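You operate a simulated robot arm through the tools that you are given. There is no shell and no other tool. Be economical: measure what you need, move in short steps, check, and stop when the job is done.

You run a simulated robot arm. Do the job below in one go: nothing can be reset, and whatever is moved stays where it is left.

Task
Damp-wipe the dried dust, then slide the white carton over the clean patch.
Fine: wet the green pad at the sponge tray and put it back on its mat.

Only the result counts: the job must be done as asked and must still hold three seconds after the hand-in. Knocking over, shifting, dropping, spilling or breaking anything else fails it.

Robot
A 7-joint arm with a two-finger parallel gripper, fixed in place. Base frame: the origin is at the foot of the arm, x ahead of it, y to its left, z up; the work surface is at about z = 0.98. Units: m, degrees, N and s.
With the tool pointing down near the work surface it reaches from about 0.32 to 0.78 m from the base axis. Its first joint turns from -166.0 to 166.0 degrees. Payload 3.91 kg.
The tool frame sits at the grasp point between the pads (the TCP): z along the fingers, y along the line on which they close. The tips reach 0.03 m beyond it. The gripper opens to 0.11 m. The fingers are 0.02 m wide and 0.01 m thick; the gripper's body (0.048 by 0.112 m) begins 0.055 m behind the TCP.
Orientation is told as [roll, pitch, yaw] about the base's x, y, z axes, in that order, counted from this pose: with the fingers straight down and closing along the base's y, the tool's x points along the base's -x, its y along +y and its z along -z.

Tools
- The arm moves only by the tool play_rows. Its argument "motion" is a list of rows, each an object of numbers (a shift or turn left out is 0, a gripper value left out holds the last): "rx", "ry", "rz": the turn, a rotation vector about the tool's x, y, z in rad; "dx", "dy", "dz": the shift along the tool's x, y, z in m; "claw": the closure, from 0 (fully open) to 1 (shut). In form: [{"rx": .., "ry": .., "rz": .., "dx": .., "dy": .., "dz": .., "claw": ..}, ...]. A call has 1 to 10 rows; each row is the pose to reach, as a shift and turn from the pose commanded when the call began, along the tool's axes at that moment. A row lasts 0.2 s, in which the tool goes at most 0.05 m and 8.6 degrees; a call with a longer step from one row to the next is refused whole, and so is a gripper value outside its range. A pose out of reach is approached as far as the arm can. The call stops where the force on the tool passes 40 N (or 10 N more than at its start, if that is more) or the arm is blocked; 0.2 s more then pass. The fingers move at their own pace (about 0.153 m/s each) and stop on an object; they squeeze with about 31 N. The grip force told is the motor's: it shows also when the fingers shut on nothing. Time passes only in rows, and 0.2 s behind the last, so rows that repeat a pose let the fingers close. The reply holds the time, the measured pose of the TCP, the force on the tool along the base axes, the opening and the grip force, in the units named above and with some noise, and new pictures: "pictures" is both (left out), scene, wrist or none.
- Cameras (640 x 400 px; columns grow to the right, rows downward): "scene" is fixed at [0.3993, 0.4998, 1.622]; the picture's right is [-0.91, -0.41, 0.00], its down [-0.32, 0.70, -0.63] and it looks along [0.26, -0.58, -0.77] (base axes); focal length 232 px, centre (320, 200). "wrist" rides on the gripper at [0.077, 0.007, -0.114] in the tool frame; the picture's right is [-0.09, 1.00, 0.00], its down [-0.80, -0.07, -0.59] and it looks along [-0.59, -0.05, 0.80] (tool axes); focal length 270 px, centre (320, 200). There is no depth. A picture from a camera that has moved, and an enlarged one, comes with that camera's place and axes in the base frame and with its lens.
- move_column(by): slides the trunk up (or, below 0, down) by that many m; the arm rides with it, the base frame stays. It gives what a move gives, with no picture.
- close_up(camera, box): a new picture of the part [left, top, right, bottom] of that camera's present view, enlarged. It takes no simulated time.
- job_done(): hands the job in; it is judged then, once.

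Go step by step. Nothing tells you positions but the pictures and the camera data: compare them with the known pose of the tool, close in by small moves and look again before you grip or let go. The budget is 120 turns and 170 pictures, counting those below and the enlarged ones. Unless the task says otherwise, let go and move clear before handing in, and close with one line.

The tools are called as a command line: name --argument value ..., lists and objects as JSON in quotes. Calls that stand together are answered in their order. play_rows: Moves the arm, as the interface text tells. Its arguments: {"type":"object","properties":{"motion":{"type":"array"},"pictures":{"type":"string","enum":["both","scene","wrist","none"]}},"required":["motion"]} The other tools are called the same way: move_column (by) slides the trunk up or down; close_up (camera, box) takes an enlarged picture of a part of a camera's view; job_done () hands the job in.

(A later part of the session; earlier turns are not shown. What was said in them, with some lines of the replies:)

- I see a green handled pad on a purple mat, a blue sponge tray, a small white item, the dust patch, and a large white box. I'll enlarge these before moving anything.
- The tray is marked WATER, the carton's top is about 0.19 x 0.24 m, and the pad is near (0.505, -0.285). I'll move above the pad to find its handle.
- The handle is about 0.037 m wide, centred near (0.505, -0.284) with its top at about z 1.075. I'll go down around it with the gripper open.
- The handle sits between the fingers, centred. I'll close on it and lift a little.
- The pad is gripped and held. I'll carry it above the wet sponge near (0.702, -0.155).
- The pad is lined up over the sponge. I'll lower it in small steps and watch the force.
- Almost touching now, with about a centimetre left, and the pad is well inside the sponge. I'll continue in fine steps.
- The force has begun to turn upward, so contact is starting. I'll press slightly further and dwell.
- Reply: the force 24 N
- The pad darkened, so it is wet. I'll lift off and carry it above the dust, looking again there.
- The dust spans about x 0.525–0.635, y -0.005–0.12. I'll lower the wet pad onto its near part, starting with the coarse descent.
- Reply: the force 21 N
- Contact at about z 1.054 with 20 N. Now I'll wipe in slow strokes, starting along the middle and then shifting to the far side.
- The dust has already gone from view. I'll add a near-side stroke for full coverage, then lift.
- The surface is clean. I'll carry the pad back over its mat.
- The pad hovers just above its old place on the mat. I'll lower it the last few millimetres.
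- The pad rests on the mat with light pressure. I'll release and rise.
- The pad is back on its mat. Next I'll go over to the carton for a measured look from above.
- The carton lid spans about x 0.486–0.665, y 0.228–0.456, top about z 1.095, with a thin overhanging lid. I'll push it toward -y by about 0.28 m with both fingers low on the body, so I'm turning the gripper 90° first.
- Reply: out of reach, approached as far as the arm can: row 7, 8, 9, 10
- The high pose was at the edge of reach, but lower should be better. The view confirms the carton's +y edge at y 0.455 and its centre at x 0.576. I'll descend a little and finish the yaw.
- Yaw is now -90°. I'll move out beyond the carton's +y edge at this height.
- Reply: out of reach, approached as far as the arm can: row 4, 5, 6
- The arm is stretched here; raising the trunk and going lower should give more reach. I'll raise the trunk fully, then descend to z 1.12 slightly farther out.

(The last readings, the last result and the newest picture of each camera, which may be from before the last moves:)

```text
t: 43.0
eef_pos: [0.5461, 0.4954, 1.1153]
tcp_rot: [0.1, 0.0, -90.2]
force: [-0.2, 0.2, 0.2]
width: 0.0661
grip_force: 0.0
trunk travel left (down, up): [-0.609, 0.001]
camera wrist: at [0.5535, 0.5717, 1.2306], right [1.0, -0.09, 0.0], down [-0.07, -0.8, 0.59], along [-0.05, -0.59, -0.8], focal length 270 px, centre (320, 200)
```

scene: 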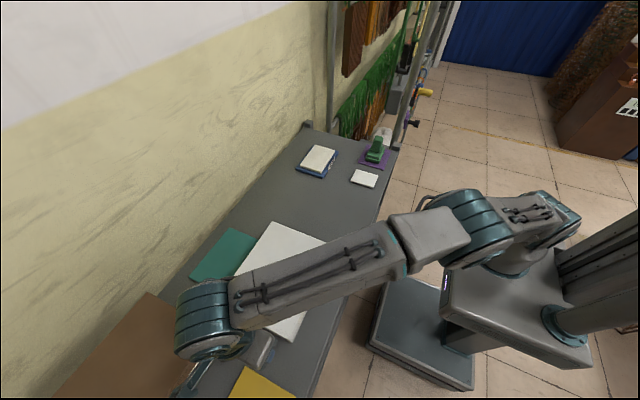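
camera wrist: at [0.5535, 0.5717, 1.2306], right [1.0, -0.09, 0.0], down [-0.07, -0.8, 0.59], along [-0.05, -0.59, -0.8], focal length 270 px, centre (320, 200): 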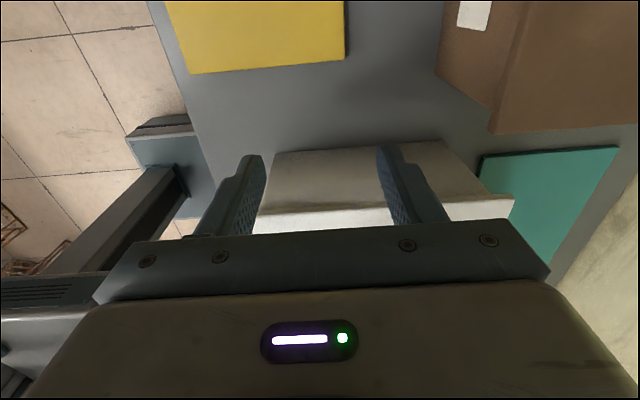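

Reach is fine now and the path beside the brown box is clear. I'll go down behind the carton, tilting the fingers about 12° so the tips lead below the lid.

play_rows --motion '[{"dz": 0.01, "ry": -0.07, "claw": 0.25}, {"dz": 0.025, "ry": -0.14, "dy": 0.004}, {"dz": 0.045, "ry": -0.21, "dy": 0.008}, {"dz": 0.065, "ry": -0.21, "dy": 0.008}, {"dz": 0.065, "ry": -0.21, "dy": 0.008}]'

close_up --camera "wrist" --box '[190, 60, 530, 240]'

```text
t: 44.2
eef_pos: [0.5541, 0.4924, 1.051]
tcp_rot: [0.0, -12.0, -90.1]
force: [-0.1, 0.1, 0.4]
width: 0.0825
grip_force: 0.1
out of reach, approached as far as the arm can: row 3
trunk travel left (down, up): [-0.609, 0.001]
camera wrist: at [0.5615, 0.5932, 1.1478], right [1.0, -0.09, 0.02], down [-0.07, -0.66, 0.75], along [-0.05, -0.75, -0.66], focal length 270 px, centre (320, 200)
```

scene: 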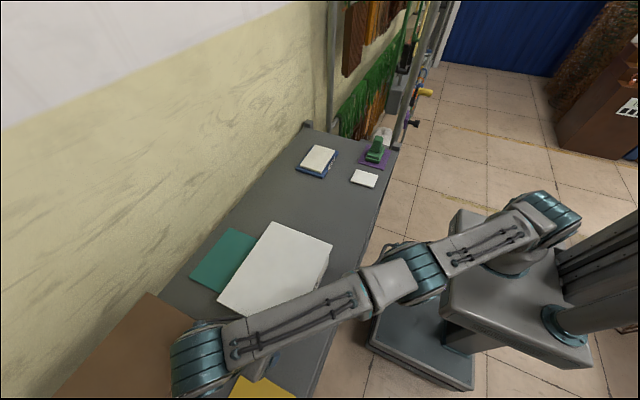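
wrist: 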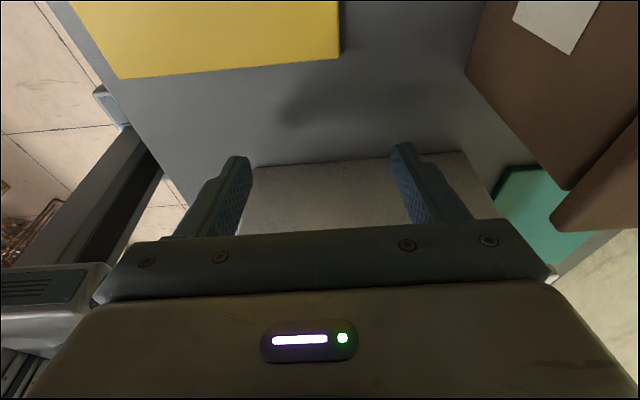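

```text
1.88 times, centred on (360, 150) of wrist
camera zoom: at [0.5615, 0.5932, 1.1478], right [1.0, -0.09, 0.02], down [-0.07, -0.66, 0.75], along [-0.05, -0.75, -0.66], focal length 509 px, centre (245, 294)
```

zoom: 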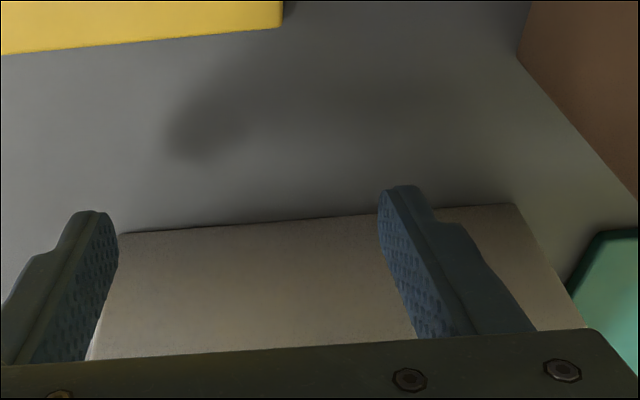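

The finger tips are behind the carton's +y face with its base in view. I'll shift +x 12 mm and close toward the face, watching for contact.

play_rows --motion '[{"dy": 0.004, "dx": -0.0098, "dz": 0.0021}, {"dy": 0.012, "dx": -0.0196, "dz": 0.0042}, {"dy": 0.012, "dx": -0.0245, "dz": 0.0052}, {"dy": 0.012, "dx": -0.0293, "dz": 0.0062}, {"dy": 0.012, "dx": -0.0342, "dz": 0.0073}]'

```text
t: 45.4
eef_pos: [0.5761, 0.4667, 1.0515]
tcp_rot: [-0.1, -12.1, -90.1]
force: [0.2, 0.0, 0.7]
width: 0.0827
grip_force: 0.1
out of reach, approached as far as the arm can: row 3, 4, 5
trunk travel left (down, up): [-0.609, 0.001]
camera wrist: at [0.5843, 0.5676, 1.1487], right [1.0, -0.09, 0.02], down [-0.07, -0.66, 0.75], along [-0.05, -0.75, -0.66], focal length 270 px, centre (320, 200)
```

scene: 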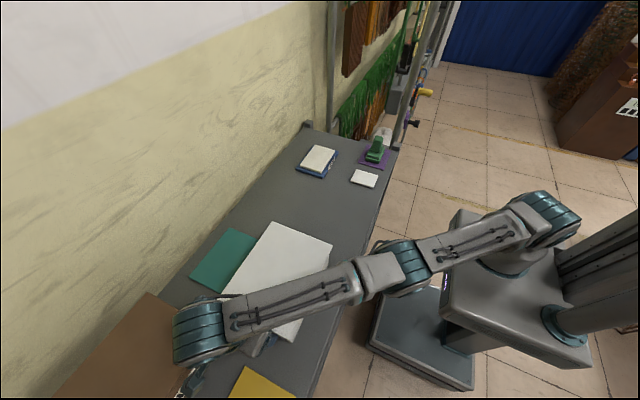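
wrist: 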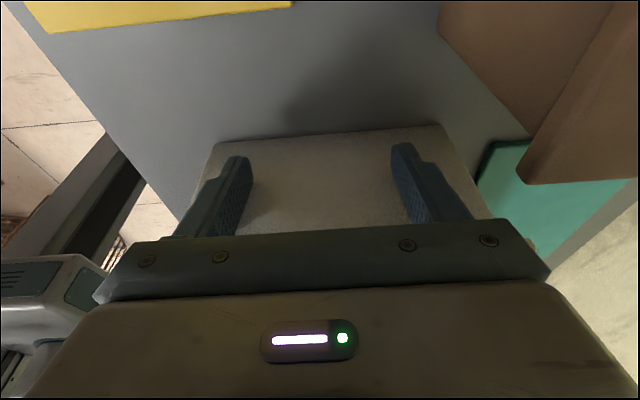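

Centred now at x 0.576 and almost touching. I'll push slowly toward -y for the first stretch.

play_rows --motion '[{"dx": -0.0098, "dz": 0.0021}, {"dx": -0.0196, "dz": 0.0042}, {"dx": -0.0293, "dz": 0.0062}, {"dx": -0.0391, "dz": 0.0083}, {"dx": -0.0489, "dz": 0.0104}, {"dx": -0.0587, "dz": 0.0125}, {"dx": -0.0685, "dz": 0.0146}]'

```text
t: 47.0
eef_pos: [0.5797, 0.4179, 1.0839]
tcp_rot: [3.8, -8.9, -89.5]
force: [-6.8, -4.7, -5.8]
width: 0.083
grip_force: 1.8
out of reach, approached as far as the arm can: row 1, 2, 3, 4, 5, 6
trunk travel left (down, up): [-0.609, 0.001]
camera wrist: at [0.578, 0.5117, 1.187], right [0.99, -0.07, 0.08], down [-0.1, -0.7, 0.71], along [0.01, -0.71, -0.7], focal length 270 px, centre (320, 200)
```

scene: 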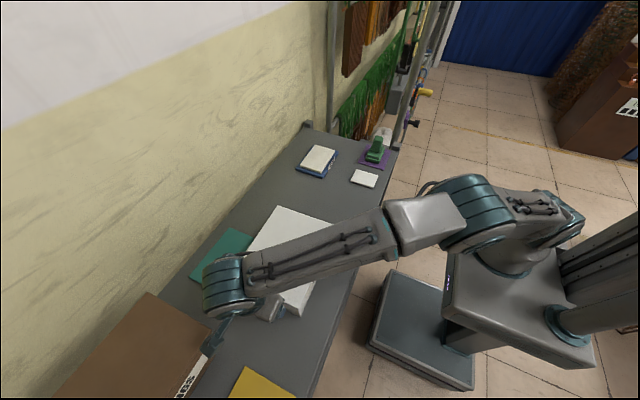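
wrist: 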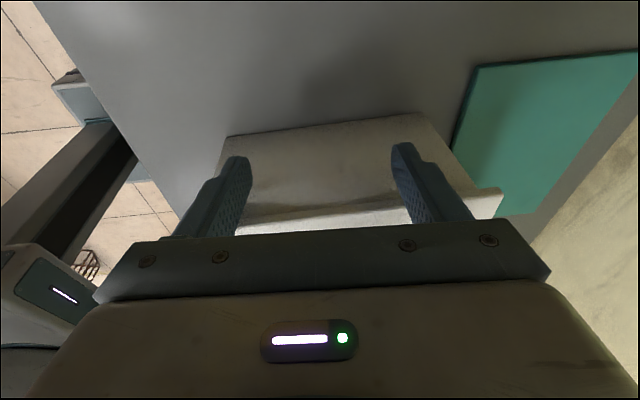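

The wrist got pushed near its reach limit and the tool rose and twisted slightly. The carton did start to move. I'll back off a little and re-measure.

play_rows --motion '[{"dx": 0.01}, {"dx": 0.02}, {"dx": 0.02}]'

close_up --camera "scene" --box '[180, 190, 340, 330]'

```text
t: 47.8
eef_pos: [0.5744, 0.4168, 1.0478]
tcp_rot: [0.0, -11.9, -90.0]
force: [-0.5, 0.7, 0.4]
width: 0.0825
grip_force: 0.0
trunk travel left (down, up): [-0.609, 0.001]
camera wrist: at [0.5827, 0.5177, 1.1454], right [1.0, -0.09, 0.02], down [-0.07, -0.66, 0.75], along [-0.05, -0.75, -0.66], focal length 270 px, centre (320, 200)
```

scene: 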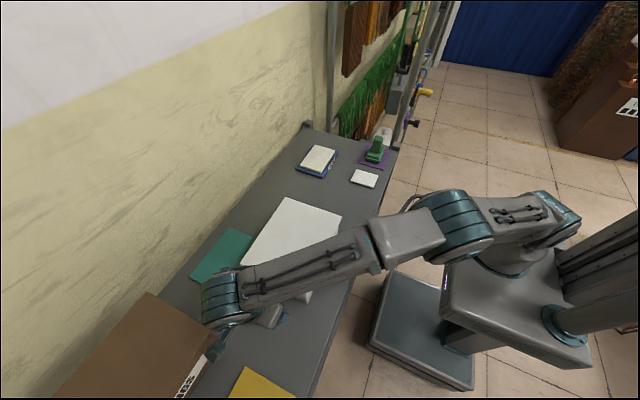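
wrist: 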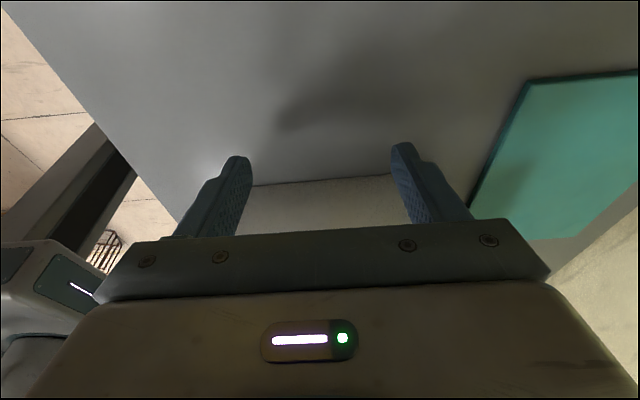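

```text
2.86 times, centred on (260, 260) of scene
camera zoom: at [0.3993, 0.4998, 1.622], right [-0.91, -0.41, 0.0], down [-0.32, 0.7, -0.63], along [0.26, -0.58, -0.77], focal length 664 px, centre (491, 29)
```

zoom: 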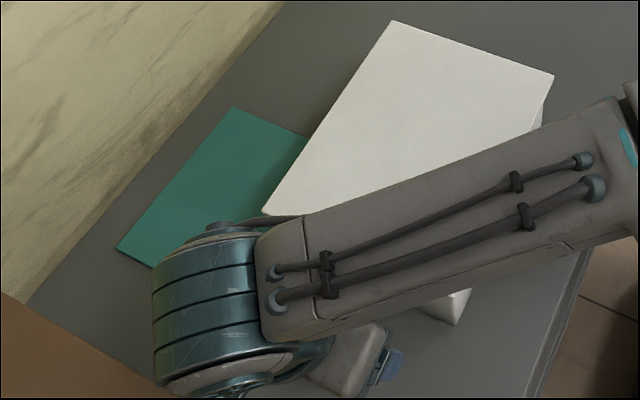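

The tool is back in its proper pose. The carton has moved about 9.5 cm, with its far edge at y 0.132 and x 0.498–0.677, turned about 2°. I'll continue the push.

play_rows --motion '[{"dy": 0.005, "dx": -0.0196, "dz": 0.0042}, {"dy": 0.01, "dx": -0.0391, "dz": 0.0083}, {"dy": 0.01, "dx": -0.0538, "dz": 0.0114}, {"dy": 0.01, "dx": -0.0685, "dz": 0.0146}, {"dy": 0.01, "dx": -0.0831, "dz": 0.0177}, {"dy": 0.01, "dx": -0.0978, "dz": 0.0208}, {"dy": 0.01, "dx": -0.1125, "dz": 0.0239}]'

close_up --camera "scene" --box '[200, 130, 400, 300]'

```text
t: 49.4
eef_pos: [0.5869, 0.3013, 1.0477]
tcp_rot: [0.0, -12.0, -90.1]
force: [-0.7, 1.3, 1.2]
width: 0.0828
grip_force: 0.1
trunk travel left (down, up): [-0.609, 0.001]
camera wrist: at [0.5936, 0.4019, 1.1449], right [1.0, -0.09, 0.02], down [-0.07, -0.66, 0.75], along [-0.05, -0.75, -0.66], focal length 270 px, centre (320, 200)
```

scene: 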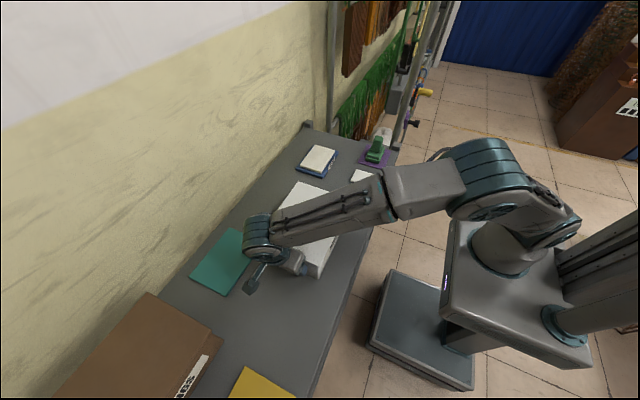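
wrist: 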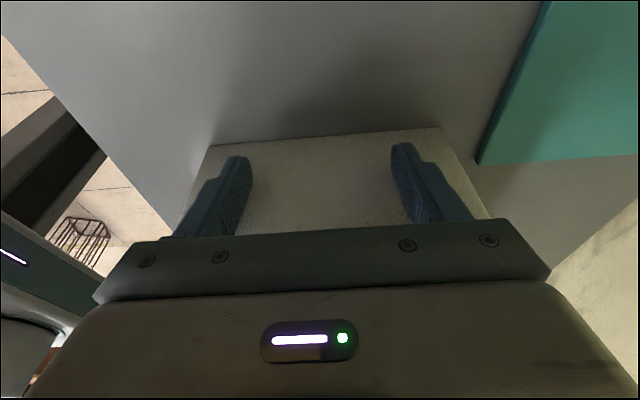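

```text
2.35 times, centred on (300, 215) of scene
camera zoom: at [0.3993, 0.4998, 1.622], right [-0.91, -0.41, 0.0], down [-0.32, 0.7, -0.63], along [0.26, -0.58, -0.77], focal length 547 px, centre (367, 165)
```

zoom: 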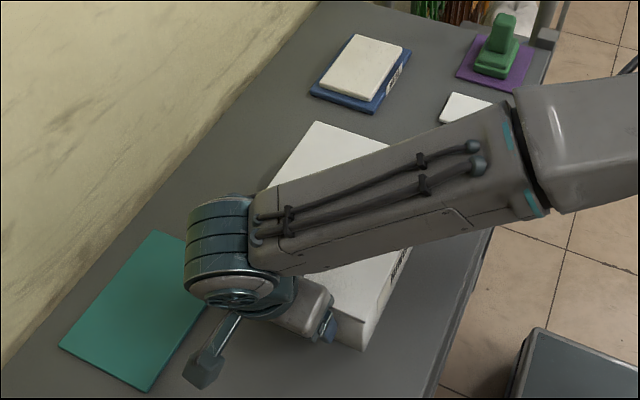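

The far edge is now at about y 0.06 and the push is running straight. I'll push another 10 cm.

play_rows --motion '[{"dx": -0.0147, "dz": 0.0031}, {"dx": -0.0293, "dz": 0.0062}, {"dx": -0.044, "dz": 0.0093}, {"dx": -0.0587, "dz": 0.0125}, {"dx": -0.0733, "dz": 0.0156}, {"dx": -0.088, "dz": 0.0187}, {"dx": -0.0978, "dz": 0.0208}]'

close_up --camera "scene" --box '[220, 110, 420, 280]'

```text
t: 51.0
eef_pos: [0.5846, 0.2004, 1.049]
tcp_rot: [0.0, -12.0, -90.1]
force: [-1.0, 2.3, 0.6]
width: 0.0825
grip_force: 0.0
trunk travel left (down, up): [-0.609, 0.001]
camera wrist: at [0.5926, 0.3022, 1.1457], right [1.0, -0.09, 0.02], down [-0.07, -0.66, 0.75], along [-0.05, -0.75, -0.66], focal length 270 px, centre (320, 200)
```

scene: 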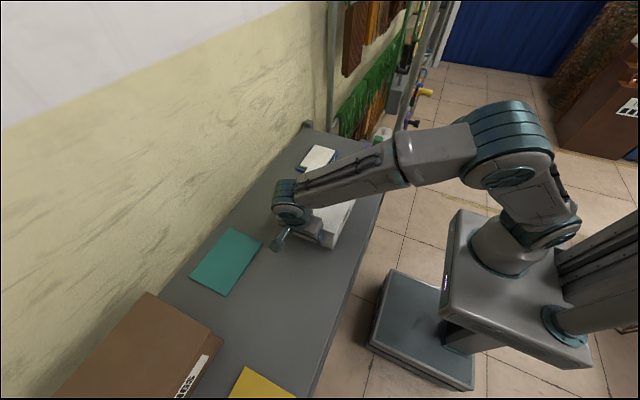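
wrist: 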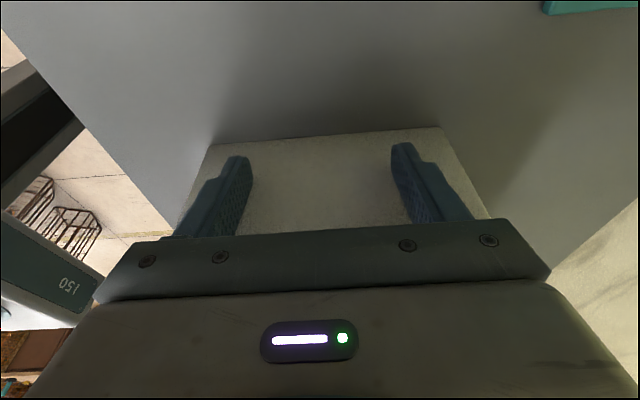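

```text
2.35 times, centred on (320, 195) of scene
camera zoom: at [0.3993, 0.4998, 1.622], right [-0.91, -0.41, 0.0], down [-0.32, 0.7, -0.63], along [0.26, -0.58, -0.77], focal length 547 px, centre (320, 212)
```

zoom: 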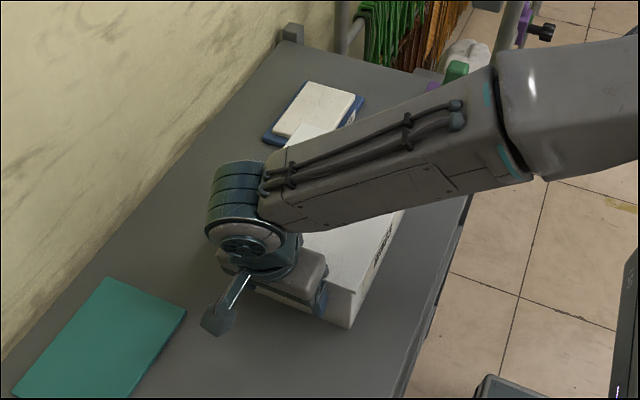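

The carton's far edge is at about y -0.043, nearly there. A final 10 mm centres it on the patch, then I'll back off straight along +y.

play_rows --motion '[{"dx": -0.005, "dz": 0.001}, {"dx": -0.0098, "dz": 0.0021}, {"dx": -0.0098, "dz": 0.0021}, {"dx": 0.01, "dz": -0.002}, {"dx": 0.04, "dz": -0.0083}, {"dx": 0.07, "dz": -0.0146}, {"dx": 0.09, "dz": -0.05}, {"dx": 0.09, "dz": -0.09}, {"dx": 0.09, "dz": -0.13}]' --pictures "none"

```text
t: 53.0
eef_pos: [0.5854, 0.3185, 1.1585]
tcp_rot: [0.0, -12.1, -90.0]
force: [0.0, 0.5, 0.2]
width: 0.0824
grip_force: 0.1
trunk travel left (down, up): [-0.609, 0.001]
```

I'm clear of the carton. I'll move the arm aside so the scene camera can see the result.

play_rows --motion '[{"dy": -0.04}, {"dy": -0.08, "dx": 0.02}, {"dy": -0.12, "dx": 0.05}, {"dy": -0.15, "dx": 0.08}, {"dy": -0.17, "dx": 0.1}, {"dy": -0.17, "dx": 0.1}]'

close_up --camera "scene" --box '[250, 110, 420, 260]'

```text
t: 54.4
eef_pos: [0.4155, 0.415, 1.1352]
tcp_rot: [0.0, -12.1, -90.1]
force: [-0.4, 0.1, 0.6]
width: 0.0823
grip_force: 0.0
trunk travel left (down, up): [-0.609, 0.001]
camera wrist: at [0.4227, 0.5154, 1.2326], right [1.0, -0.09, 0.02], down [-0.07, -0.66, 0.75], along [-0.05, -0.75, -0.66], focal length 270 px, centre (320, 200)
```

scene: 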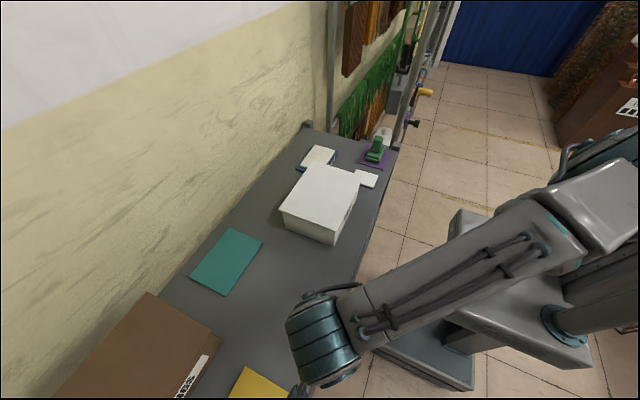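
wrist: 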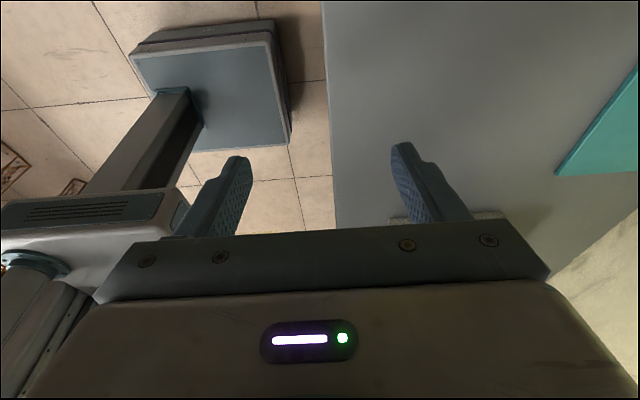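

```text
2.67 times, centred on (335, 185) of scene
camera zoom: at [0.3993, 0.4998, 1.622], right [-0.91, -0.41, 0.0], down [-0.32, 0.7, -0.63], along [0.26, -0.58, -0.77], focal length 620 px, centre (280, 240)
```

zoom: 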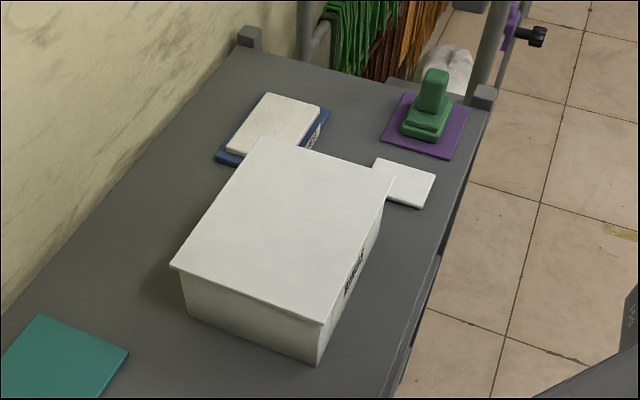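

The carton sits squarely over the wiped patch, covering about x 0.495–0.67, y -0.045–0.17. The tray, card and pad on its mat are undisturbed and the arm is clear, so I'm handing in.

job_done

```text
The job is handed in.
```

The dried dust is damp-wiped away, the green pad is back on its mat, and the white carton now sits over the clean patch.
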